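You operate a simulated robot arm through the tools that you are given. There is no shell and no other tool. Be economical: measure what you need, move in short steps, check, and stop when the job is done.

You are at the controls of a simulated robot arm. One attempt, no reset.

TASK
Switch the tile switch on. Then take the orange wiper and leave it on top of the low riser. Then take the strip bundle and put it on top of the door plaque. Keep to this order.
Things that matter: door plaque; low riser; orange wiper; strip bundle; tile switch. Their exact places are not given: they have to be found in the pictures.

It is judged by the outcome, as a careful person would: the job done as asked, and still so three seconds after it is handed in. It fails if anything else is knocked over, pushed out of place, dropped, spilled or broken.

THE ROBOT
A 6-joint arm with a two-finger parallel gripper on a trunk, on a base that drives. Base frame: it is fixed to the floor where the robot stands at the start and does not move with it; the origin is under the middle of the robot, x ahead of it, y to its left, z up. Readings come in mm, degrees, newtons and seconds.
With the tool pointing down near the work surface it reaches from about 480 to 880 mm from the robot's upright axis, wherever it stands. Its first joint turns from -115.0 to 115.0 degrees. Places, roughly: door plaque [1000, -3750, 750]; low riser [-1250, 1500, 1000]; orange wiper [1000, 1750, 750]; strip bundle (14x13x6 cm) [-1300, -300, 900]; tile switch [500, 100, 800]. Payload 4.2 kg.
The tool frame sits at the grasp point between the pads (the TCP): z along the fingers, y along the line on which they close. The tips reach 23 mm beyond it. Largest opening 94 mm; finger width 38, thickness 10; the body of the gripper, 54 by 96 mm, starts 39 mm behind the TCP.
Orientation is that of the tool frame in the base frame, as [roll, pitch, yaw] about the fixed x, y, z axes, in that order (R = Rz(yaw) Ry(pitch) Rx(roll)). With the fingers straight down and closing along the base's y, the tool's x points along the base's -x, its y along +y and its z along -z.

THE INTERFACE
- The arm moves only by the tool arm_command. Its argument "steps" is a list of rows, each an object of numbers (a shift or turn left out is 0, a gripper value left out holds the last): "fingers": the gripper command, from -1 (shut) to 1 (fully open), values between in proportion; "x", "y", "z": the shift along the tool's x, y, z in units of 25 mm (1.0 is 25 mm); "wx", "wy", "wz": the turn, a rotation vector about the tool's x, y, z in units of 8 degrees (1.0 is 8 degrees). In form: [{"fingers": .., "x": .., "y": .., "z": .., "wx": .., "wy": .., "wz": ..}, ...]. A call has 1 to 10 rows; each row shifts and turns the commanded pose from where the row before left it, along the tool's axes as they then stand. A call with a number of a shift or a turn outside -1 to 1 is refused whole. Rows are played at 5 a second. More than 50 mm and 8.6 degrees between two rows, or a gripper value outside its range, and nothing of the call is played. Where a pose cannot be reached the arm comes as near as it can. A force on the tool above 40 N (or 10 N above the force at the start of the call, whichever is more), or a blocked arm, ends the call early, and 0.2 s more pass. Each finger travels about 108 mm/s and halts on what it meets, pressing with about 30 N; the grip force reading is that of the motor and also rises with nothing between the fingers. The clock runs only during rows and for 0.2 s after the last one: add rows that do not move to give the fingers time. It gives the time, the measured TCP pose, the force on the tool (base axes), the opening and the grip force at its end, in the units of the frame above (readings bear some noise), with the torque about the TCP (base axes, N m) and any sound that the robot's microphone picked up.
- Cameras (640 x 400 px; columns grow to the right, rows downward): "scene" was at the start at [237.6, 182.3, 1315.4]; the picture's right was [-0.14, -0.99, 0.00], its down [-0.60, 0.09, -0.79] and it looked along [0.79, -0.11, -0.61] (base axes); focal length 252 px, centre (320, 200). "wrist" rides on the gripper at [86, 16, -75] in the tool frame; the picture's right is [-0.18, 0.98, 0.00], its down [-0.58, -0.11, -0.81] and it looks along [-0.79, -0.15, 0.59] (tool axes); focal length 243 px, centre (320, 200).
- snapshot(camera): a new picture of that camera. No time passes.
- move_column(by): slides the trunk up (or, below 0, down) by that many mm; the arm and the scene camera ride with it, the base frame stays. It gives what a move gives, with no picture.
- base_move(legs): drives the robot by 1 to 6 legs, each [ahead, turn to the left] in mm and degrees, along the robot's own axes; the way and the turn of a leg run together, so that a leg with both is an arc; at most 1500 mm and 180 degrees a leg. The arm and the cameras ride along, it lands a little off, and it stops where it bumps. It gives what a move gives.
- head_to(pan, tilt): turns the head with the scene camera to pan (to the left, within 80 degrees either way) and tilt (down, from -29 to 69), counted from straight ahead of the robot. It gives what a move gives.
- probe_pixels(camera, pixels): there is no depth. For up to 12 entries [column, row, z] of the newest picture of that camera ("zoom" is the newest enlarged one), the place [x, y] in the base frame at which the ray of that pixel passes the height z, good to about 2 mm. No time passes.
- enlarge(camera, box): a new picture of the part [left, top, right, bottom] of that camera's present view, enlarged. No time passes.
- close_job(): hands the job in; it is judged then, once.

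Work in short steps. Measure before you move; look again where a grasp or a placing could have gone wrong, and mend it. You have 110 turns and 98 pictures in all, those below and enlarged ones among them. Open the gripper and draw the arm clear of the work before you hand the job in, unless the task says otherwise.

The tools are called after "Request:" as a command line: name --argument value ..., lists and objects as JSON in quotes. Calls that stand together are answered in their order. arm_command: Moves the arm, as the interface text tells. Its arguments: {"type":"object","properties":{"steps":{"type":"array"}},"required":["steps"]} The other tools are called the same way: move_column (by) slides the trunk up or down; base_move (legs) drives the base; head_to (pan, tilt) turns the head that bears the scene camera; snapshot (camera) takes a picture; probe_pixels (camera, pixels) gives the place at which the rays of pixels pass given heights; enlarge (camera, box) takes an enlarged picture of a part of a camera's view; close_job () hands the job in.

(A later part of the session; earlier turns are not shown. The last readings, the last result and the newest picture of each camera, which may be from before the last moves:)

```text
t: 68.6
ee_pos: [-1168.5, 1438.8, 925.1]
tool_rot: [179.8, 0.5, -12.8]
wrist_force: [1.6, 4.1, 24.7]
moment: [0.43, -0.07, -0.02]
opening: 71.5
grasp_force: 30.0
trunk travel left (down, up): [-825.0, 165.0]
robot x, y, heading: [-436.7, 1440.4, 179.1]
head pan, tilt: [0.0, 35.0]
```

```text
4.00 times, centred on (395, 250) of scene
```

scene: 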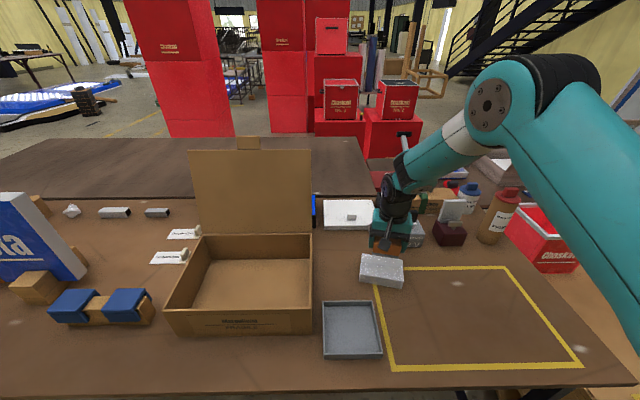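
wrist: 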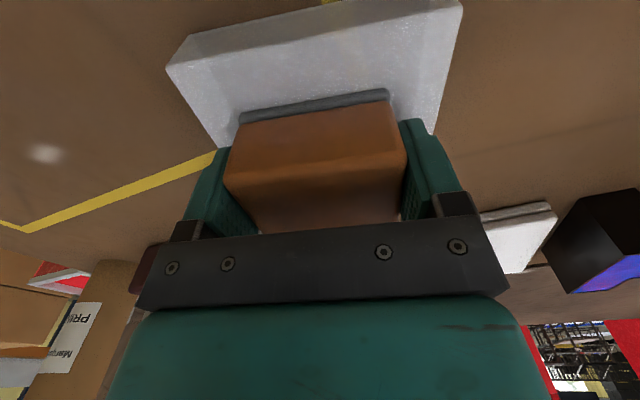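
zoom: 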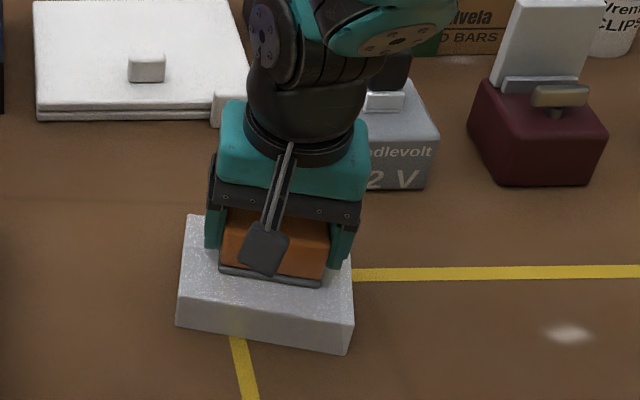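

Contact came slightly early (25 N at z 925), and the wiper sits too far back on the riser. I lift 10 mm and re-measure the riser's top edges.

Request:
arm_command --steps '[{"z": -0.4}, {}]'

Request:
enlarge --camera "scene" --box '[360, 235, 440, 295]'

Request:
enlarge --camera "wrist" --box '[140, 0, 480, 160]'

```text
t: 69.2
ee_pos: [-1167.1, 1438.9, 934.3]
tool_rot: [179.9, 0.2, -12.7]
wrist_force: [-0.2, 0.6, -0.1]
moment: [0.04, 0.01, 0.0]
opening: 71.5
grasp_force: 30.6
trunk travel left (down, up): [-825.0, 165.0]
robot x, y, heading: [-433.6, 1439.2, 179.4]
head pan, tilt: [0.0, 35.0]
```

```text
6.67 times, centred on (400, 265) of scene
```

zoom: 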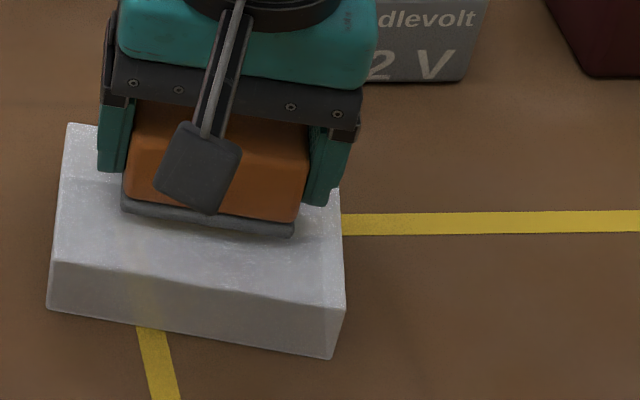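

```text
1.88 times, centred on (310, 80) of wrist
```

zoom: 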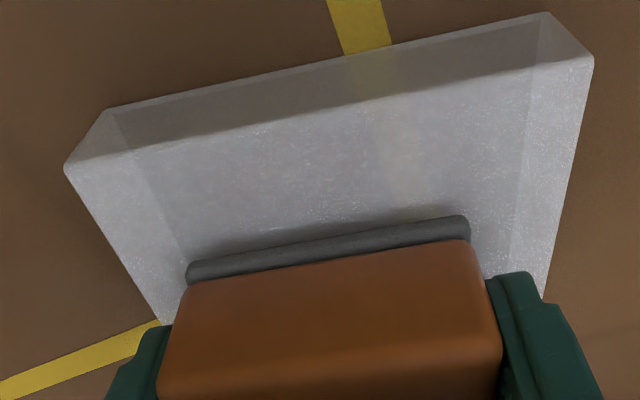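

I probe the riser's near top corners, (67,168) and (592,62) in the wrist zoom, and the same corners in the scene view.

Request:
probe_pixels --camera "zoom" --pixels '[[67, 168, 885], [592, 62, 885], [67, 168, 892], [592, 62, 892], [188, 280, 901], [468, 235, 901]]'

Request:
snapshot --camera "scene"

Request:
probe_pixels --camera "scene" --pixels '[[359.5, 274, 885], [403.75, 281, 885], [359.5, 274, 892], [403.75, 281, 892], [362.2, 253.65, 892], [370.4, 266.5, 901], [396, 270.5, 901]]'

```text
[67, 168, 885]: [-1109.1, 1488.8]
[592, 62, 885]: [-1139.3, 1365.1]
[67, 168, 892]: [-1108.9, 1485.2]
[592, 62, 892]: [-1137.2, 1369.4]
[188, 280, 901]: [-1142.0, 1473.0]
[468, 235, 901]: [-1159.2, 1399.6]
```

```text
58 pictures are left
```

scene: 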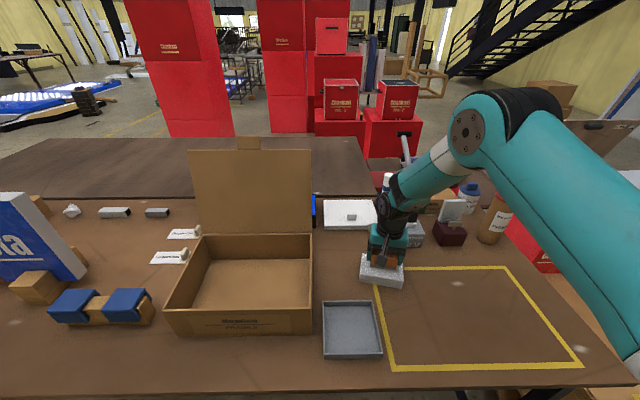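

```text
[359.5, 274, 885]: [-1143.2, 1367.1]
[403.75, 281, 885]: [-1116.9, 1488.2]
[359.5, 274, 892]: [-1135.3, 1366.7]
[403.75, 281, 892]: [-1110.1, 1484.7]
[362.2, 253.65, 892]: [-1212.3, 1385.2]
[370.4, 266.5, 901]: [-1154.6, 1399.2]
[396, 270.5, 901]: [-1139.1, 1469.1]
```

The riser top is at z≈892 with centre (-1161,1435), while the wiper's centre is about (-1174,1441). I shift 14.5 mm along tool +x and lower to just touching.

Request:
arm_command --steps '[{"x": 0.58}, {}, {"z": 0.2}, {"z": 0.1}, {}]'

Request:
enlarge --camera "scene" --box '[345, 235, 425, 295]'

```text
t: 70.4
ee_pos: [-1153.5, 1434.3, 926.7]
tool_rot: [179.8, 0.3, -12.7]
wrist_force: [0.2, -1.2, -1.4]
moment: [-0.01, -0.02, 0.0]
opening: 71.5
grasp_force: 30.0
trunk travel left (down, up): [-825.0, 165.0]
robot x, y, heading: [-432.8, 1442.4, 179.1]
head pan, tilt: [0.0, 35.0]
```

```text
6.67 times, centred on (385, 265) of scene
```

zoom: 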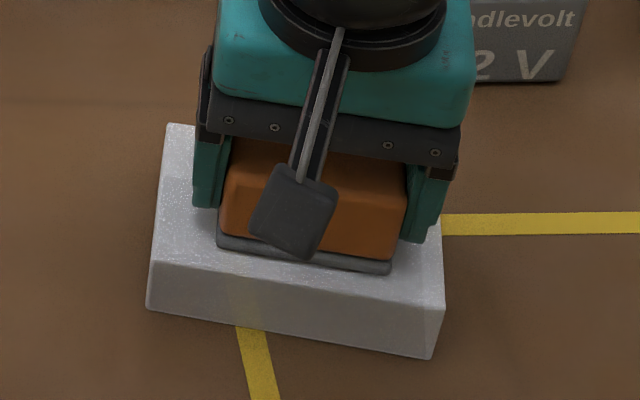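

Now it sits well inside the riser top. I lower 1.5 mm more, open the fingers, and rise straight up.

Request:
arm_command --steps '[{"z": 0.06}, {}, {"fingers": 1}, {}, {}]'

Request:
arm_command --steps '[{"z": -0.5}, {"z": -1}, {"z": -1}, {"z": -1}, {"z": -1}, {"z": -1}, {"z": -1}, {"z": -1}, {"z": -1}, {"z": -1}]'

Request:
enlarge --camera "scene" --box '[345, 220, 425, 295]'

```text
t: 71.6
ee_pos: [-1152.9, 1435.0, 925.5]
tool_rot: [179.9, 0.2, -12.7]
wrist_force: [0.3, -0.1, -0.5]
moment: [-0.03, 0.02, 0.01]
opening: 94.0
grasp_force: 0.0
trunk travel left (down, up): [-825.0, 165.0]
robot x, y, heading: [-435.6, 1442.4, 179.1]
head pan, tilt: [0.0, 35.0]
```

```text
t: 73.8
ee_pos: [-1152.2, 1437.8, 1162.9]
tool_rot: [179.8, 0.3, -12.7]
wrist_force: [-0.8, -0.6, 0.1]
moment: [-0.03, -0.01, -0.03]
opening: 94.0
grasp_force: 0.1
trunk travel left (down, up): [-825.0, 165.0]
robot x, y, heading: [-437.1, 1440.1, 179.4]
head pan, tilt: [0.0, 35.0]
```

```text
5.33 times, centred on (385, 258) of scene
```

zoom: 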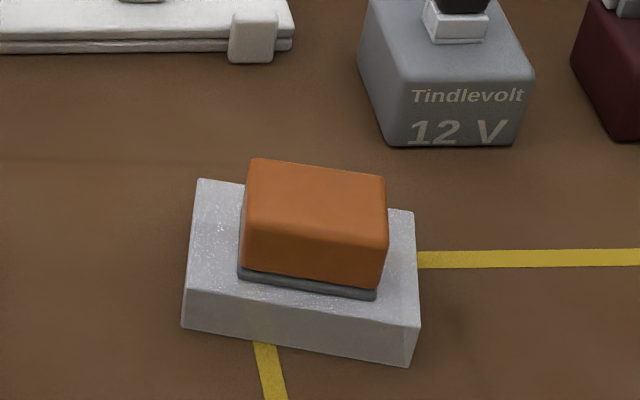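

The wiper rests squarely on the riser. I retract the arm, turn left toward −y, and drive along the table to the strip bundle region.

Request:
arm_command --steps '[{"wz": -0.76}, {"wz": -0.76}, {"x": 1}, {"x": 1}, {"x": 1}, {"x": 1}, {"x": 1}]'

Request:
base_move --legs '[[0, 91], [1500, 0], [200, 0]]'

Request:
base_move --legs '[[0, -90]]'

Request:
snapshot --camera "scene"

```text
t: 75.4
ee_pos: [-1029.2, 1436.6, 1161.5]
tool_rot: [179.9, 0.2, -0.6]
wrist_force: [-0.6, 0.2, 0.1]
moment: [-0.03, -0.01, 0.01]
opening: 94.0
grasp_force: 0.0
trunk travel left (down, up): [-825.0, 165.0]
robot x, y, heading: [-434.0, 1442.2, 179.5]
head pan, tilt: [0.0, 35.0]
```

```text
t: 87.9
ee_pos: [-379.4, -865.8, 1161.6]
tool_rot: [179.8, 0.3, 91.2]
wrist_force: [-0.5, 0.5, -0.6]
moment: [-0.02, 0.01, 0.0]
opening: 94.1
grasp_force: 0.1
trunk travel left (down, up): [-825.0, 165.0]
robot x, y, heading: [-405.8, -272.2, -88.9]
head pan, tilt: [0.0, 35.0]
```

```text
t: 92.2
ee_pos: [-1000.5, -288.5, 1162.5]
tool_rot: [179.8, 0.3, 0.1]
wrist_force: [-0.8, 1.1, -0.1]
moment: [-0.03, -0.03, 0.01]
opening: 93.9
grasp_force: 0.1
trunk travel left (down, up): [-825.0, 165.0]
robot x, y, heading: [-405.2, -277.5, -179.9]
head pan, tilt: [0.0, 35.0]
```

```text
55 pictures are left
```

scene: 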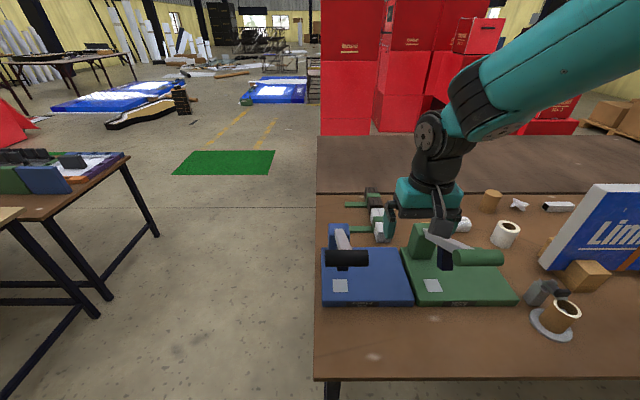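

Two tape-dispenser-like items stand near; a bundle with green strips is behind them at (375,218). I enlarge.

Request:
enlarge --camera "scene" --box '[315, 170, 545, 315]'

Request:
enlarge --camera "scene" --box '[325, 175, 425, 250]'

Request:
snapshot --camera "wrist"

```text
2.76 times, centred on (430, 242) of scene
```

zoom: 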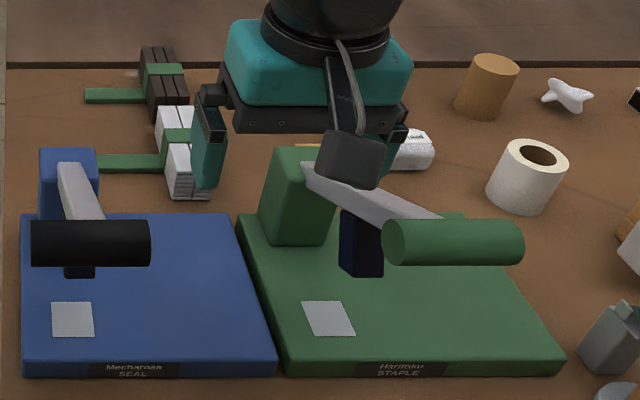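

```text
5.33 times, centred on (375, 212) of scene
```

zoom: 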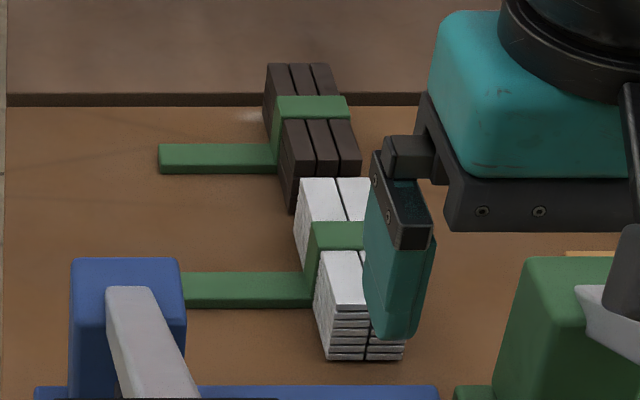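

```text
52 pictures are left
```

wrist: 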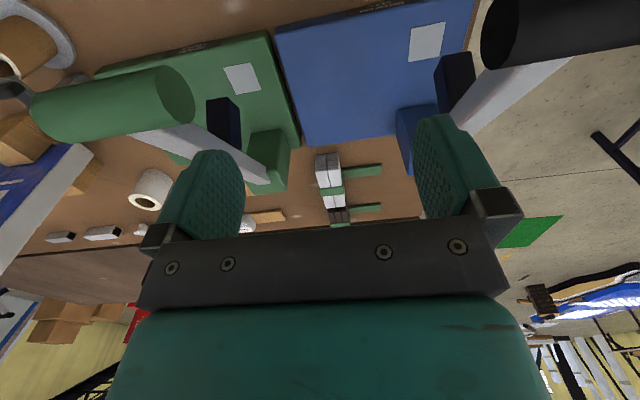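

There are two strapped bundles, a dark one and a white one. I move the arm aside and look more closely.

Request:
arm_command --steps '[{"y": -1}, {"y": -1}, {"y": -1}, {"y": -1}, {"y": -1}, {"y": -1}]'

Request:
enlarge --camera "scene" --box '[325, 175, 425, 250]'

Request:
snapshot --camera "scene"

Request:
enlarge --camera "wrist" --box '[280, 120, 460, 240]'

```text
t: 93.6
ee_pos: [-999.9, -138.5, 1163.6]
tool_rot: [179.8, 0.3, 0.3]
wrist_force: [-1.1, -1.2, -0.1]
moment: [0.0, -0.01, 0.03]
opening: 94.1
grasp_force: 0.0
trunk travel left (down, up): [-825.0, 165.0]
robot x, y, heading: [-406.6, -273.0, -180.0]
head pan, tilt: [0.0, 35.0]
```

```text
5.33 times, centred on (375, 212) of scene
```

zoom: 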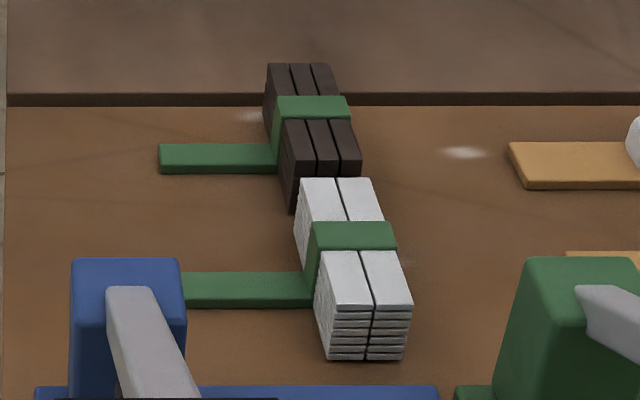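

```text
50 pictures are left
```

scene: 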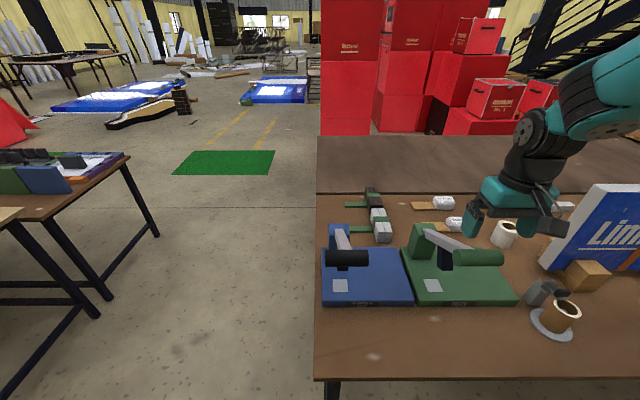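

```text
3.33 times, centred on (370, 180) of wrist
```

zoom: 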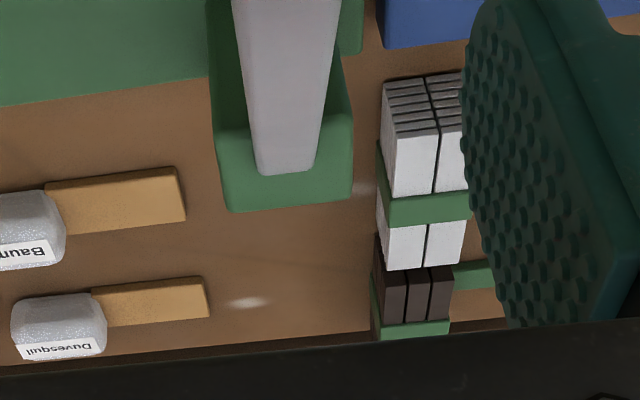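

I measure both bundles, taking table z≈852, to match them to the stated 14×13×6 cm.

Request:
probe_pixels --camera "scene" --pixels '[[376.3, 242, 852], [390.4, 241.4, 852], [375.6, 232.2, 912], [392, 231.7, 912], [371.6, 208.2, 912], [384.5, 208.2, 912], [349, 231.8, 860], [369.8, 214.4, 852], [345, 207, 860], [367.5, 198.5, 912], [382.5, 204.5, 912], [365, 186.5, 912]]'

```text
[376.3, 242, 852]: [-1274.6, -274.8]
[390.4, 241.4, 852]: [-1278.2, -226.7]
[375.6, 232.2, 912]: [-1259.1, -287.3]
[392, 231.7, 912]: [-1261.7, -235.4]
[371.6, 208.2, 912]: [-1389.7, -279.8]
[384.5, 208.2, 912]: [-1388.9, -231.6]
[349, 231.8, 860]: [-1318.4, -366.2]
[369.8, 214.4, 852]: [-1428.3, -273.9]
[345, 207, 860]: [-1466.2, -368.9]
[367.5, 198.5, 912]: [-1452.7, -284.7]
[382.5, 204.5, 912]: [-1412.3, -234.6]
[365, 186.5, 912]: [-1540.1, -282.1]
```

The white bundle spans x −1265…−1395, y −370 (green tail) …−230 and about 6 cm high, which fits the stated size and place. I check the table's front edge and the presses' posts before driving closer.

Request:
probe_pixels --camera "scene" --pixels '[[315, 380, 852], [400, 378, 852], [328, 223, 960], [349, 223, 960], [410, 223, 960], [433, 223, 960], [317, 200, 852], [324, 303, 860]]'

Request:
base_move --legs '[[110, 0]]'

Request:
snapshot --camera "scene"

Request:
snapshot --camera "wrist"

```text
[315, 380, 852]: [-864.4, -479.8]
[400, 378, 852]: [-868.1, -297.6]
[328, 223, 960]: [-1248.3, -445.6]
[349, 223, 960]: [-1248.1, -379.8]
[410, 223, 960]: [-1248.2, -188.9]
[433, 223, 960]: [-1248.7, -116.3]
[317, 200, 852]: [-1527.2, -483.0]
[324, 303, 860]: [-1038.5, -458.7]
```

```text
t: 94.8
ee_pos: [-1113.0, -138.2, 1162.8]
tool_rot: [179.8, 0.2, 0.2]
wrist_force: [0.1, -0.9, 0.0]
moment: [-0.02, 0.03, 0.02]
opening: 94.0
grasp_force: 0.1
trunk travel left (down, up): [-825.0, 165.0]
robot x, y, heading: [-517.3, -273.6, -180.1]
head pan, tilt: [0.0, 35.0]
```

```text
48 pictures are left
```

scene: 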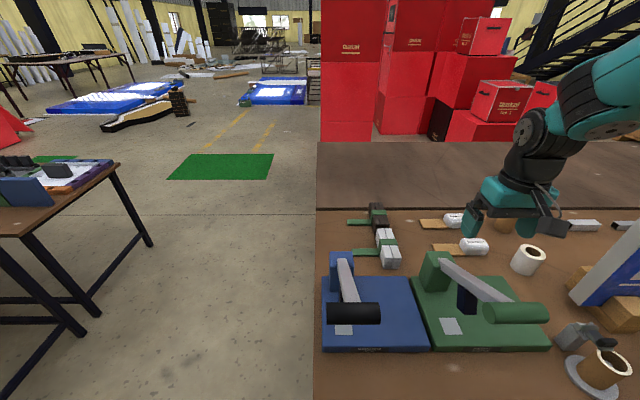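

```text
47 pictures are left
```

wrist: 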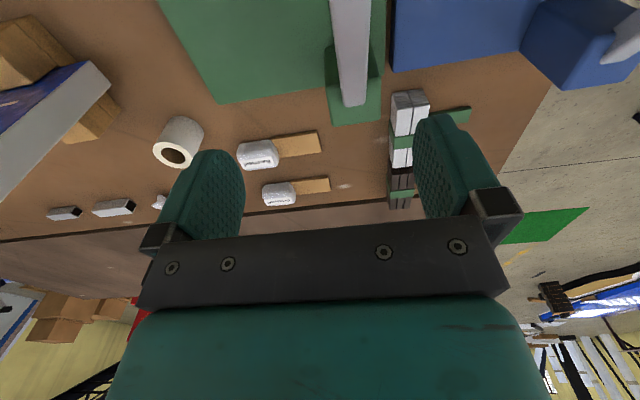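

I triangulate the posts and the bundle with the new pictures.

Request:
probe_pixels --camera "scene" --pixels '[[330, 254, 930], [352, 253, 930], [330, 254, 960], [352, 253, 960], [330, 254, 1000], [352, 253, 1000], [424, 252, 960], [448, 251, 960], [448, 251, 930], [424, 252, 930], [382, 269, 852], [401, 267, 852]]'

Request:
enlarge --camera "scene" --box '[315, 190, 435, 290]'

Request:
enlarge --camera "wrist" --box '[360, 60, 520, 170]'

```text
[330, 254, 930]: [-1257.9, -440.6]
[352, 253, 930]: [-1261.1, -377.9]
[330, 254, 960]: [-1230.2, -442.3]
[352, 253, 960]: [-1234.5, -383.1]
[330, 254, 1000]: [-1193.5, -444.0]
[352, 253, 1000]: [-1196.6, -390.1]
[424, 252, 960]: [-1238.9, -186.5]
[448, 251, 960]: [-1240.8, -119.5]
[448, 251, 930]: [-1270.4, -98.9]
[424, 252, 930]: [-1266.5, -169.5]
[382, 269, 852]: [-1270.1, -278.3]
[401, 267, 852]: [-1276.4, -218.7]
```

```text
4.00 times, centred on (375, 240) of scene
```

zoom: 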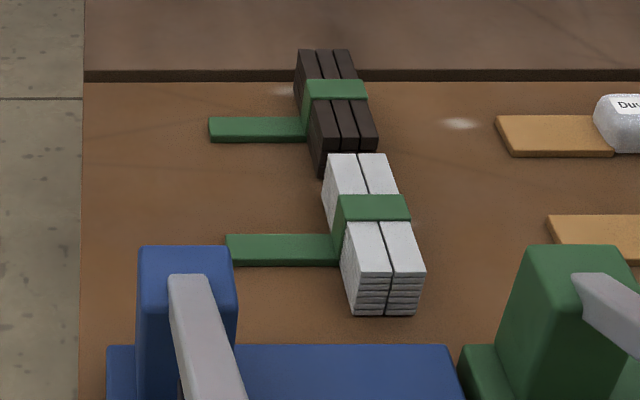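

```text
3.64 times, centred on (440, 115) of wrist
```

zoom: 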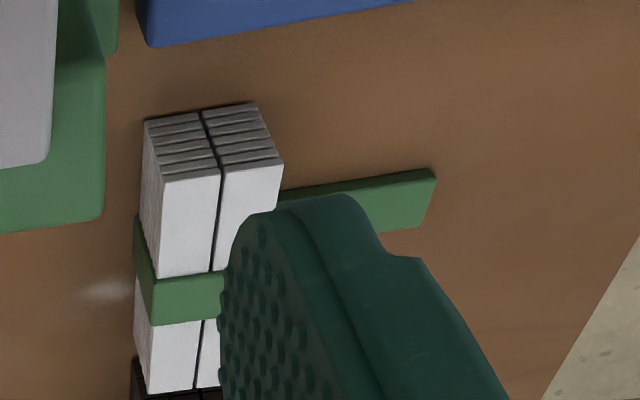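

I probe the white bundle's edges and the tail's height at several planes.

Request:
probe_pixels --camera "scene" --pixels '[[353, 256.75, 852], [353, 251.5, 862], [353, 251.5, 872], [351.5, 248.7, 872], [382.7, 268.7, 852], [380.5, 258.5, 900], [380.5, 258.5, 912], [401.2, 257.5, 905], [377, 228.5, 905], [391, 228.3, 905], [379.5, 245.5, 905], [397.3, 245, 905]]'

Request:
probe_pixels --camera "zoom" --pixels '[[145, 122, 852], [253, 103, 852], [163, 183, 905], [282, 165, 905], [155, 277, 905], [155, 325, 905], [150, 392, 905], [435, 170, 852], [435, 170, 872], [145, 122, 845]]'

```text
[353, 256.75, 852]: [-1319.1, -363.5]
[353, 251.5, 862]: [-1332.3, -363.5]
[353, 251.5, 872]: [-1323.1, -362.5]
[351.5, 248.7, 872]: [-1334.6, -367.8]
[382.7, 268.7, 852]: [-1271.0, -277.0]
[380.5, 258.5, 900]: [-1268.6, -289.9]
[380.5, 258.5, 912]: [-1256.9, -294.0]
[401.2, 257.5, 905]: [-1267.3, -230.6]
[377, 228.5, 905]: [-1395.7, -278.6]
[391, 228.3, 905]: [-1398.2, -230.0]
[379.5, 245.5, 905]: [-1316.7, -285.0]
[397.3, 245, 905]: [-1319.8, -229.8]
```

```text
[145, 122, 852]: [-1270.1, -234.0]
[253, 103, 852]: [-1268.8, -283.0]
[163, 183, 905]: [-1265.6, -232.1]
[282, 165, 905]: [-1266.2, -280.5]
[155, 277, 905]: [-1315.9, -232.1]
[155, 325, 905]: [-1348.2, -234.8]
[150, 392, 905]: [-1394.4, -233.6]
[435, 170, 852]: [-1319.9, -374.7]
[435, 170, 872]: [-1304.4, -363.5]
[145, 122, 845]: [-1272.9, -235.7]
```

The white bundle's centre is (-1332,-257), top about 904, and its tail is 22 mm high at the strap. I will grip over the strap with tips at z≈879, above the tail; first I move over it and come down to z≈990.

Request:
arm_command --steps '[{"x": -1, "y": 1}, {"x": -1, "y": 1}, {"x": -1, "y": 1}, {"x": -1, "y": 1}, {"x": -1, "y": 0.8}, {"x": -1}, {"x": -1}, {"x": -1}, {"x": -0.76}, {}]'

Request:
arm_command --steps '[{"z": 1}, {"z": 1}, {"z": 1}, {"z": 1}, {"z": 1}, {"z": 1}, {"z": 1}, {}]'

Request:
snapshot --camera "wrist"

Request:
snapshot --camera "scene"

```text
t: 97.0
ee_pos: [-1329.8, -260.0, 1165.1]
tool_rot: [179.9, 0.3, 0.4]
wrist_force: [0.4, 0.4, -0.5]
moment: [-0.01, 0.0, 0.01]
opening: 94.1
grasp_force: 0.1
trunk travel left (down, up): [-825.0, 165.0]
robot x, y, heading: [-517.8, -274.8, -179.9]
head pan, tilt: [0.0, 35.0]
```

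```text
t: 98.8
ee_pos: [-1330.7, -259.9, 989.2]
tool_rot: [179.8, 0.3, 0.1]
wrist_force: [1.1, -0.4, 0.5]
moment: [-0.01, 0.01, -0.01]
opening: 94.2
grasp_force: 0.1
trunk travel left (down, up): [-825.0, 165.0]
robot x, y, heading: [-516.4, -273.0, -179.9]
head pan, tilt: [0.0, 35.0]
```

```text
44 pictures are left
```

wrist: 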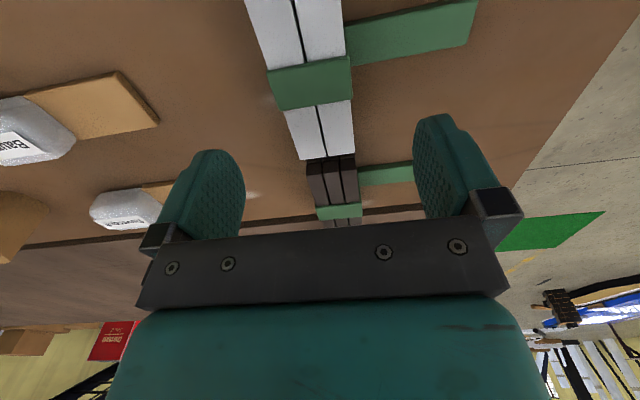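

```text
43 pictures are left
```

scene: 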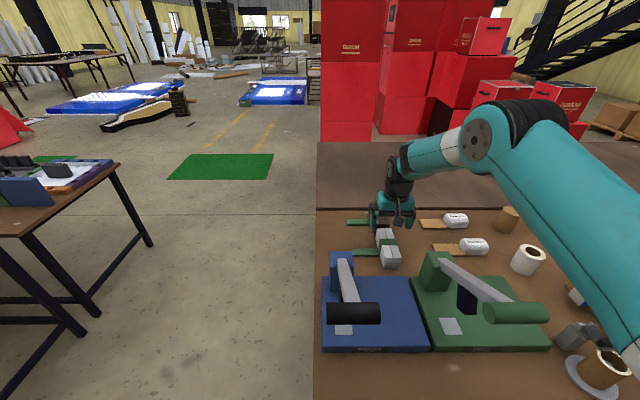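

I verify the strap position with this wrist picture before the final descent.

Request:
probe_pixels --camera "wrist" --pixels '[[272, 78, 906], [350, 62, 906], [278, 110, 906], [352, 96, 906], [299, 160, 903], [352, 153, 903], [475, 1, 874], [354, 35, 874]]'

```text
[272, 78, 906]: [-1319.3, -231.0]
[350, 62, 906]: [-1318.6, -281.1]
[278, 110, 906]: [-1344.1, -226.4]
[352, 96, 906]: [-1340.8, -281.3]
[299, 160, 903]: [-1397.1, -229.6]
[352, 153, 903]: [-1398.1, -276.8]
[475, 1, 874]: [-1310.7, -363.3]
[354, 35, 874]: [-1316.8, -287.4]
```

The strap centre is (-1331,-255). I shift 4 mm, descend to z≈902 and close.

Request:
arm_command --steps '[{"y": -0.17}, {"z": 1}, {"z": 1}, {"z": 1}, {"z": 0.45}, {}, {"fingers": -1}, {}, {}, {}]'

Request:
snapshot --camera "wrist"

Request:
enlarge --camera "scene" --box '[315, 190, 435, 290]'

```text
t: 101.0
ee_pos: [-1331.2, -256.3, 902.9]
tool_rot: [179.9, 0.3, 0.2]
wrist_force: [-0.6, 1.4, -0.2]
moment: [0.19, 0.13, -0.03]
opening: 49.9
grasp_force: 29.7
trunk travel left (down, up): [-825.0, 165.0]
robot x, y, heading: [-517.3, -273.9, -179.9]
head pan, tilt: [0.0, 35.0]
```

```text
42 pictures are left
```

wrist: 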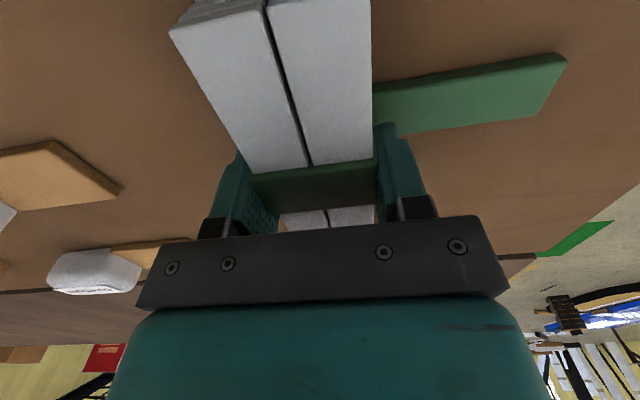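

```text
4.00 times, centred on (375, 240) of scene
```

zoom: 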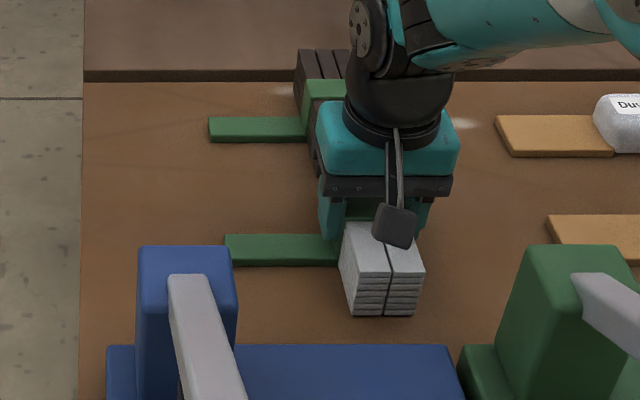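

The bundle is gripped at 50 mm. I lift it gently and check that it stays level.

Request:
arm_command --steps '[{"z": -0.3}, {"z": -0.5}, {"z": -0.7}, {"z": -1}, {"z": -1}, {"z": -1}, {"z": -1}, {}]'

Request:
snapshot --camera "wrist"

Request:
enlarge --camera "scene" --box '[315, 150, 455, 270]'

```text
t: 102.8
ee_pos: [-1331.8, -253.7, 1040.0]
tool_rot: [179.8, 0.2, 0.2]
wrist_force: [1.0, -0.1, -4.4]
moment: [0.02, -0.03, -0.01]
opening: 49.7
grasp_force: 30.1
trunk travel left (down, up): [-825.0, 165.0]
robot x, y, heading: [-518.5, -271.7, -180.2]
head pan, tilt: [0.0, 35.0]
```

```text
40 pictures are left
```

wrist: 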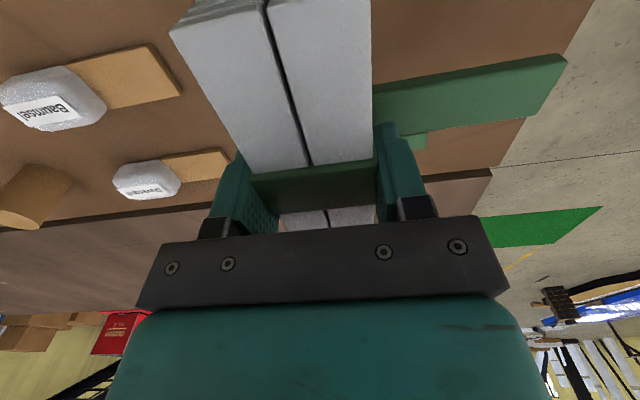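

```text
3.33 times, centred on (385, 210) of scene
```

zoom: 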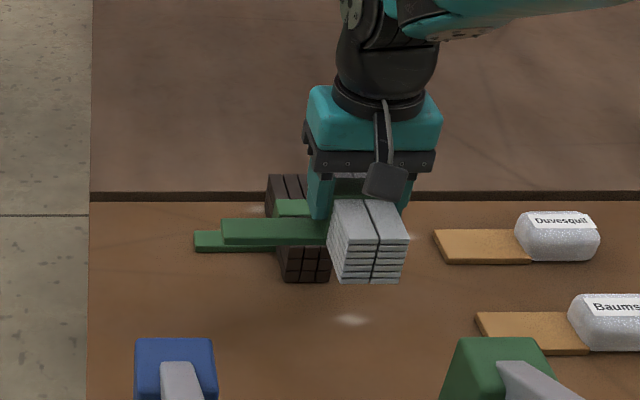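

It hangs level. I raise it, retract, back off 150 mm and turn toward −y to look at the route.

Request:
arm_command --steps '[{"z": -1}, {"z": -1}, {"z": -1}, {"z": -1}, {"z": -1}, {"x": 1}, {"x": 1}, {"x": 1}, {"x": 1}, {"x": 1}]'

Request:
arm_command --steps '[{"x": 1}, {"x": 1}, {"x": 1}, {"x": 1}]'

Request:
base_move --legs '[[-250, 0], [0, 90]]'

Request:
head_to --pan 0 --tilt 25

Request:
snapshot --camera "scene"

```text
t: 105.0
ee_pos: [-1205.0, -253.5, 1163.3]
tool_rot: [179.7, 0.4, 0.2]
wrist_force: [-1.1, 0.6, -4.4]
moment: [0.03, 0.0, 0.03]
opening: 50.0
grasp_force: 30.6
trunk travel left (down, up): [-825.0, 165.0]
robot x, y, heading: [-518.6, -270.6, -180.1]
head pan, tilt: [0.0, 35.0]
```

```text
t: 106.0
ee_pos: [-1105.2, -253.6, 1163.9]
tool_rot: [179.7, 0.3, 0.3]
wrist_force: [0.1, 1.2, -3.8]
moment: [-0.03, 0.01, -0.02]
opening: 50.0
grasp_force: 30.4
trunk travel left (down, up): [-825.0, 165.0]
robot x, y, heading: [-519.6, -274.9, -180.1]
head pan, tilt: [0.0, 35.0]
```

```text
t: 111.6
ee_pos: [-305.9, -858.0, 1164.9]
tool_rot: [179.8, 0.4, 88.6]
wrist_force: [0.4, 0.2, -5.1]
moment: [-0.02, 0.01, -0.03]
opening: 49.7
grasp_force: 30.0
trunk travel left (down, up): [-825.0, 165.0]
robot x, y, heading: [-273.8, -272.4, -91.9]
head pan, tilt: [0.0, 35.0]
```

```text
t: 112.3
ee_pos: [-305.4, -860.9, 1162.8]
tool_rot: [179.9, 0.3, 88.6]
wrist_force: [-0.7, 0.0, -4.8]
moment: [-0.02, 0.02, -0.02]
opening: 50.0
grasp_force: 30.2
trunk travel left (down, up): [-825.0, 165.0]
robot x, y, heading: [-272.2, -271.0, -91.4]
head pan, tilt: [0.0, 25.0]
```

```text
38 pictures are left
```

scene: 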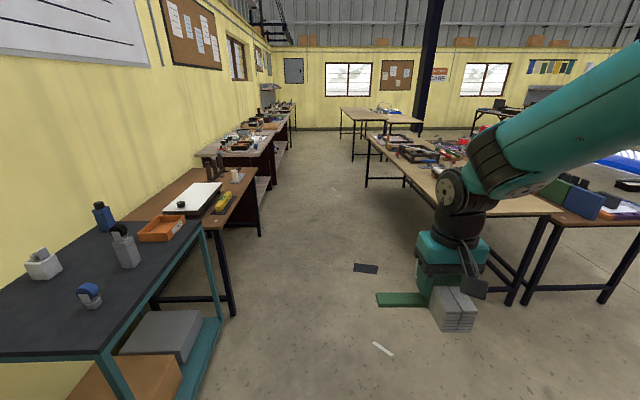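

A free aisle runs between left benches and right tables. I probe the edges of the aisle and the benches around y≈−3750.

Request:
probe_pixels --camera "scene" --pixels '[[235, 315, 0], [260, 235, 0], [272, 205, 0], [510, 303, 0], [368, 185, 0], [365, 268, 0], [205, 228, 800], [195, 152, 750], [270, 157, 750], [258, 170, 750], [120, 398, 0], [275, 133, 750]]'

Request:
enlarge --camera "scene" --box '[140, 80, 320, 220]'

```text
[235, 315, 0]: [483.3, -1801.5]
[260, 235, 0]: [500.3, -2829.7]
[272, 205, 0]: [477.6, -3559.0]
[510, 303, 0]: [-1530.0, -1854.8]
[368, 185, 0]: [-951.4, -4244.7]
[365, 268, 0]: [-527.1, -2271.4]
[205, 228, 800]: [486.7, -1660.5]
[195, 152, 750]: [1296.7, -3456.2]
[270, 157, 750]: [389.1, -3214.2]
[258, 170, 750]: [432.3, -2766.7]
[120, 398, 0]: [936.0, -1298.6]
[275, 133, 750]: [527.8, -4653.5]
```

```text
2.86 times, centred on (230, 150) of scene
```

zoom: 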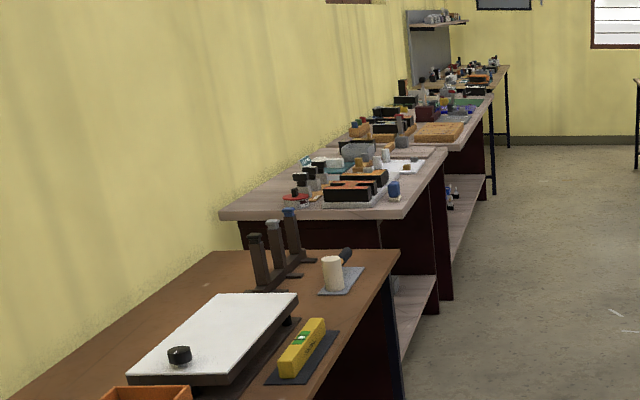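

Bench fronts run at x≈480 and the right tables are beyond x≈−900. I drive down the aisle, drifting left to x≈0, to y≈−3200.

Request:
base_move --legs '[[0, 11.5], [1500, 0], [0, -10], [1300, 0]]'

Request:
head_to --pan 35 --tilt 30

Request:
snapshot --camera "scene"

```text
t: 127.3
ee_pos: [6.1, -3639.3, 1164.0]
tool_rot: [179.8, 0.3, 91.4]
wrist_force: [0.3, 0.4, -4.8]
moment: [-0.02, 0.01, 0.01]
opening: 49.7
grasp_force: 30.3
trunk travel left (down, up): [-825.0, 165.0]
robot x, y, heading: [14.3, -3052.9, -88.8]
head pan, tilt: [0.0, 25.0]
```

```text
t: 128.3
ee_pos: [7.6, -3638.9, 1163.5]
tool_rot: [179.8, 0.3, 91.4]
wrist_force: [1.1, -0.2, -4.4]
moment: [-0.04, 0.0, -0.01]
opening: 49.7
grasp_force: 30.3
trunk travel left (down, up): [-825.0, 165.0]
robot x, y, heading: [12.8, -3053.7, -88.8]
head pan, tilt: [35.0, 30.0]
```

```text
36 pictures are left
```

scene: 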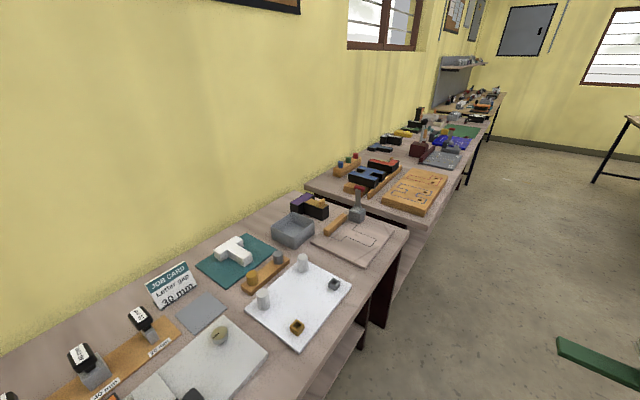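

I look for a plaque near (1000,−3750); I enlarge this bench and probe candidate spots.

Request:
enlarge --camera "scene" --box '[140, 180, 420, 360]'

Request:
probe_pixels --camera "scene" --pixels '[[206, 312, 800], [353, 240, 800], [300, 305, 800], [200, 370, 800], [408, 235, 800], [415, 190, 800], [235, 260, 800]]'

```text
2.22 times, centred on (280, 270) of scene
```

zoom: 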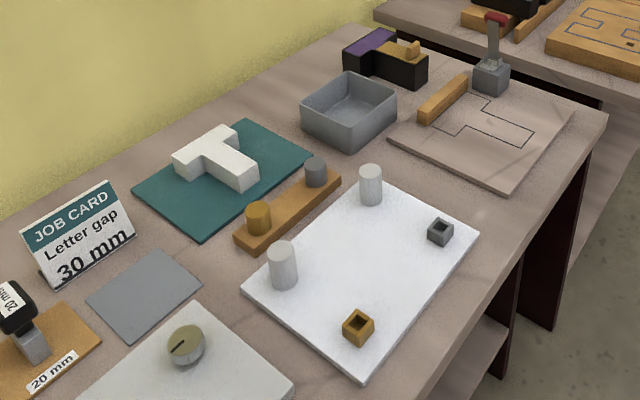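

```text
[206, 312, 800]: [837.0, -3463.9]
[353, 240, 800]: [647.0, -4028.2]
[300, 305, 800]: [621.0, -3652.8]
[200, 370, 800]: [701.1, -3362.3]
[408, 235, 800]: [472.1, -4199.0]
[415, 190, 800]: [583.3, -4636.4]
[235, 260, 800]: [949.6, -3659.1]
```

The teal plate at (950,−3660) best fits the stated place. I drive 620 mm on, face the bench, and look from there.

Request:
base_move --legs '[[620, 0], [0, 89]]'

Request:
head_to --pan 0 --tilt 35

Request:
snapshot --camera "scene"

```text
t: 135.6
ee_pos: [615.0, -3677.3, 1164.1]
tool_rot: [179.8, 0.3, -179.3]
wrist_force: [0.0, -0.4, -4.3]
moment: [0.0, -0.04, 0.01]
opening: 49.9
grasp_force: 29.9
trunk travel left (down, up): [-825.0, 165.0]
robot x, y, heading: [28.1, -3663.9, 0.6]
head pan, tilt: [35.0, 30.0]
```

```text
t: 136.6
ee_pos: [615.5, -3677.2, 1165.5]
tool_rot: [179.8, 0.3, -179.4]
wrist_force: [1.3, 0.0, -4.0]
moment: [-0.02, 0.0, 0.0]
opening: 49.7
grasp_force: 30.1
trunk travel left (down, up): [-825.0, 165.0]
robot x, y, heading: [26.4, -3661.0, 0.2]
head pan, tilt: [0.0, 35.0]
```

```text
34 pictures are left
```

scene: 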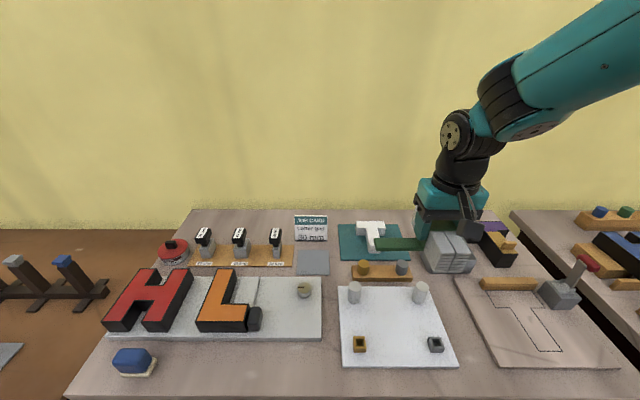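

Candidates near the stated place are the teal plate with a white "T" and the grey tray. I move the bundle aside in the view and enlarge.

Request:
arm_command --steps '[{"y": -1, "z": -1}, {"y": -1, "z": -1}, {"y": -1}, {"y": -1}, {"y": -1}, {"y": -1}, {"y": -1}, {"y": -1}]'

Request:
enlarge --camera "scene" --box '[280, 200, 480, 330]'

Request:
snapshot --camera "scene"

```text
t: 138.4
ee_pos: [617.1, -3876.6, 1213.0]
tool_rot: [179.8, 0.3, -179.3]
wrist_force: [-0.4, 0.7, -4.3]
moment: [0.0, 0.0, -0.02]
opening: 49.9
grasp_force: 29.9
trunk travel left (down, up): [-825.0, 165.0]
robot x, y, heading: [31.5, -3663.7, 0.4]
head pan, tilt: [0.0, 35.0]
```

```text
3.08 times, centred on (380, 265) of scene
```

zoom: 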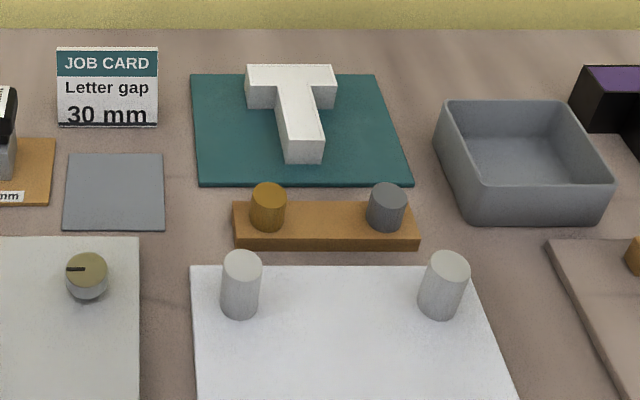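

```text
32 pictures are left
```

scene: 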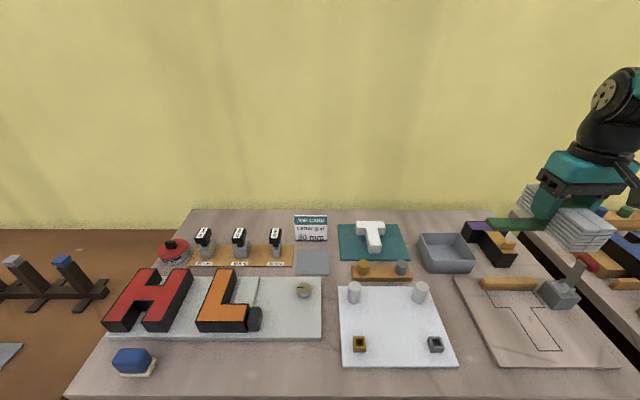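

I probe the positions and sizes of the teal plate, the grey plate and the white peg board.

Request:
probe_pixels --camera "scene" --pixels '[[338, 224, 810], [396, 224, 810], [409, 260, 810], [341, 260, 810], [312, 262, 802], [395, 330, 810], [447, 255, 810], [357, 221, 850], [389, 221, 850], [385, 252, 810], [310, 240, 800], [541, 330, 810]]'

Request:
enlarge --camera "scene" --box '[320, 205, 420, 275]'

```text
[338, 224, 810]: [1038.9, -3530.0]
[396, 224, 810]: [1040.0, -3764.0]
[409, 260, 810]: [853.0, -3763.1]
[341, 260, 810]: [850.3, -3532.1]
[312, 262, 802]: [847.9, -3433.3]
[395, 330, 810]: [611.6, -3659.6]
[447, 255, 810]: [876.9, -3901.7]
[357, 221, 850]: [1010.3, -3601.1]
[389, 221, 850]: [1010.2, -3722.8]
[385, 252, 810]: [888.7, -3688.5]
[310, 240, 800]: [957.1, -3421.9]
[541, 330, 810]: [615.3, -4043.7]
```

```text
5.71 times, centred on (370, 240) of scene
```

zoom: 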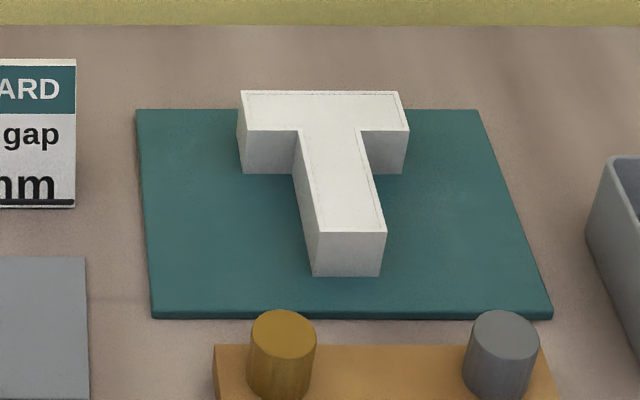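

By place and size (x 850–1040, y −3764…−3530), the teal plate with its centred raised "T" must be the door plaque; its flat T face is the top. I check the bench edge, drive closer, and re-measure.

Request:
probe_pixels --camera "scene" --pixels '[[66, 396, 800], [600, 396, 800], [320, 396, 800]]'

Request:
base_move --legs '[[90, 0]]'

Request:
arm_command --steps '[{"wz": -1}, {"wz": -1}, {"wz": -1}, {"wz": -1}, {"wz": -1}, {"wz": -1}]'

Request:
enlarge --camera "scene" --box '[325, 215, 425, 295]'

```text
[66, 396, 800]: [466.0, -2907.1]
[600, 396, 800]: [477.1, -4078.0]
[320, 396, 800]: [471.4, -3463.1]
```

```text
t: 139.5
ee_pos: [707.0, -3874.6, 1212.8]
tool_rot: [179.8, 0.2, -179.2]
wrist_force: [-0.6, 0.3, -3.9]
moment: [-0.01, 0.02, 0.02]
opening: 49.9
grasp_force: 29.8
trunk travel left (down, up): [-825.0, 165.0]
robot x, y, heading: [115.6, -3662.7, 0.7]
head pan, tilt: [0.0, 35.0]
```

```text
t: 140.9
ee_pos: [706.4, -3875.6, 1212.6]
tool_rot: [-179.9, 0.3, -131.2]
wrist_force: [0.2, 0.1, -4.9]
moment: [0.01, -0.02, 0.03]
opening: 49.8
grasp_force: 30.1
trunk travel left (down, up): [-825.0, 165.0]
robot x, y, heading: [116.6, -3663.5, 0.6]
head pan, tilt: [0.0, 35.0]
```

```text
5.00 times, centred on (375, 255) of scene
```

zoom: 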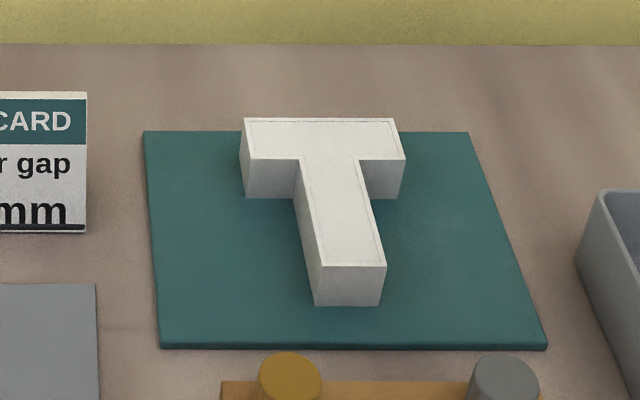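

Rotation direction is right. I probe the T's bottom and top edges in this zoom to find its height and extents.

Request:
probe_pixels --camera "zoom" --pixels '[[316, 305, 806], [381, 303, 806], [323, 267, 840], [386, 266, 840], [323, 267, 850], [386, 266, 850], [247, 197, 806], [239, 158, 845], [405, 159, 845], [244, 119, 845], [395, 119, 845], [402, 197, 806]]'

Request:
arm_command --steps '[{"wz": -1}, {"wz": -1}, {"wz": -1}, {"wz": -1}, {"wz": -1}, {"wz": -0.15}]'

```text
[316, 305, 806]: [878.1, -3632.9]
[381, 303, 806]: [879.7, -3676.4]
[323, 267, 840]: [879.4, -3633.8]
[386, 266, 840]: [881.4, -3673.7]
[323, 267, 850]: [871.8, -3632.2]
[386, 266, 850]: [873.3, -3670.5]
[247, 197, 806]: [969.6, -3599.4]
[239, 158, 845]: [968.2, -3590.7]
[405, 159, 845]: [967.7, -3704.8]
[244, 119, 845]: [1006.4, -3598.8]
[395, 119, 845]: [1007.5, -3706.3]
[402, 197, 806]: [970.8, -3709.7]
```

```text
t: 142.3
ee_pos: [707.7, -3874.5, 1212.8]
tool_rot: [-179.8, 0.2, -89.9]
wrist_force: [-0.3, -0.1, -5.0]
moment: [0.06, 0.01, -0.01]
opening: 49.8
grasp_force: 29.5
trunk travel left (down, up): [-825.0, 165.0]
robot x, y, heading: [113.7, -3664.1, 0.2]
head pan, tilt: [0.0, 35.0]
```

The T's top is z≈842 (crossbar x 968–1007, y −3597…−3708; stem x 880–968). With the tool at yaw −90 the bundle's tail points toward −x along the stem, so I move over (970,−3653).

Request:
arm_command --steps '[{"x": -0.886, "y": -1}, {"x": -0.886, "y": -1}, {"x": -0.886, "y": -1}, {"x": -0.886, "y": -1}, {"x": -0.886, "y": -1}, {"x": -0.886, "y": -1}, {"x": -0.886, "y": -1}, {"x": -0.886, "y": -1}, {"x": -0.886, "y": -1}, {"x": -0.886, "y": -1}]'

Request:
arm_command --steps '[{"y": -0.5}, {"z": 1}, {"z": 1}, {"z": 1}, {"z": 1}, {"z": 1}, {"z": 1}, {"z": 1}, {"z": 1}, {}]'

Request:
snapshot --camera "scene"

Request:
snapshot --camera "wrist"

```text
t: 144.5
ee_pos: [954.7, -3654.2, 1214.7]
tool_rot: [-179.8, 0.2, -90.1]
wrist_force: [0.0, -0.1, -3.7]
moment: [0.01, -0.03, 0.0]
opening: 49.8
grasp_force: 29.8
trunk travel left (down, up): [-825.0, 165.0]
robot x, y, heading: [114.0, -3662.6, 0.5]
head pan, tilt: [0.0, 35.0]
```

```text
t: 146.7
ee_pos: [969.7, -3652.6, 1013.1]
tool_rot: [-179.7, 0.3, -90.0]
wrist_force: [-0.1, -0.9, -5.1]
moment: [0.02, -0.02, -0.05]
opening: 50.1
grasp_force: 30.1
trunk travel left (down, up): [-825.0, 165.0]
robot x, y, heading: [116.1, -3659.8, 0.6]
head pan, tilt: [0.0, 35.0]
```

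```text
29 pictures are left
```

scene: 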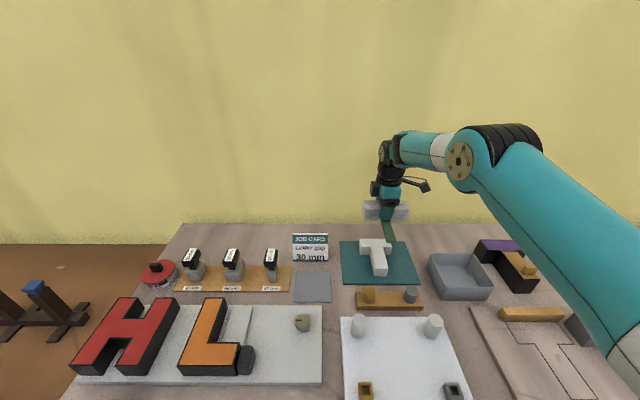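

```text
28 pictures are left
```

wrist: 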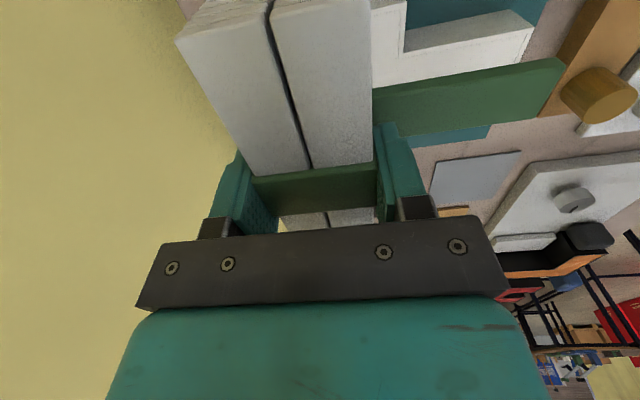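

Reach is fine and the tail lies along the stem direction. I descend to z≈906 and look.

Request:
arm_command --steps '[{"z": 1}, {"z": 1}, {"z": 1}, {"z": 0.9}, {"z": 0.4}, {}]'

Request:
enlarge --camera "scene" --box '[325, 195, 435, 295]'

Request:
snapshot --camera "wrist"

```text
t: 147.6
ee_pos: [977.0, -3652.2, 938.6]
tool_rot: [-178.5, 0.5, -90.1]
wrist_force: [2.8, -0.1, 18.3]
moment: [-0.19, 0.51, -0.06]
opening: 53.6
grasp_force: 30.2
trunk travel left (down, up): [-825.0, 165.0]
robot x, y, heading: [117.1, -3664.1, 0.9]
head pan, tilt: [0.0, 35.0]
stopped in row 4: the force on the tool passed its limit (the readings are from after the stop); the commanded pose is now the measured one
```

```text
4.00 times, centred on (380, 245) of scene
```

zoom: 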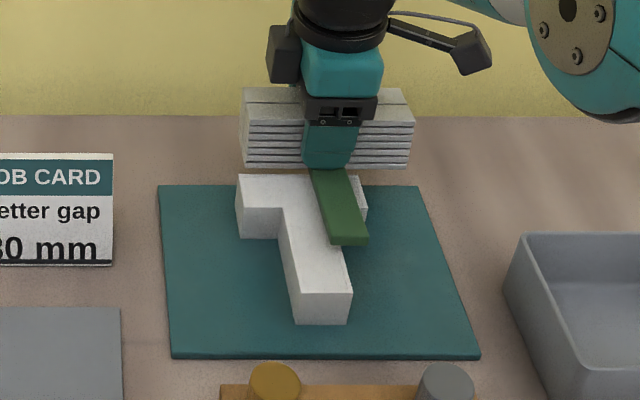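

```text
26 pictures are left
```

wrist: 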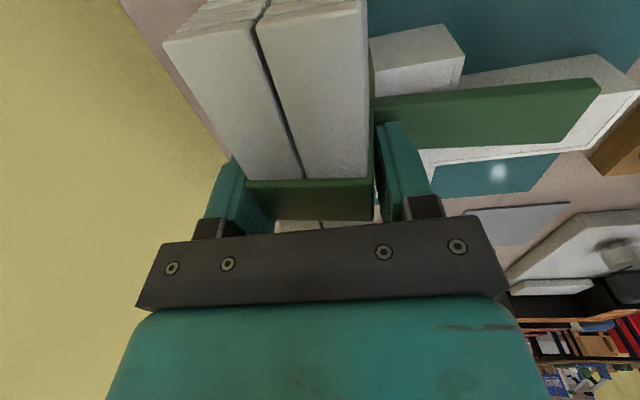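

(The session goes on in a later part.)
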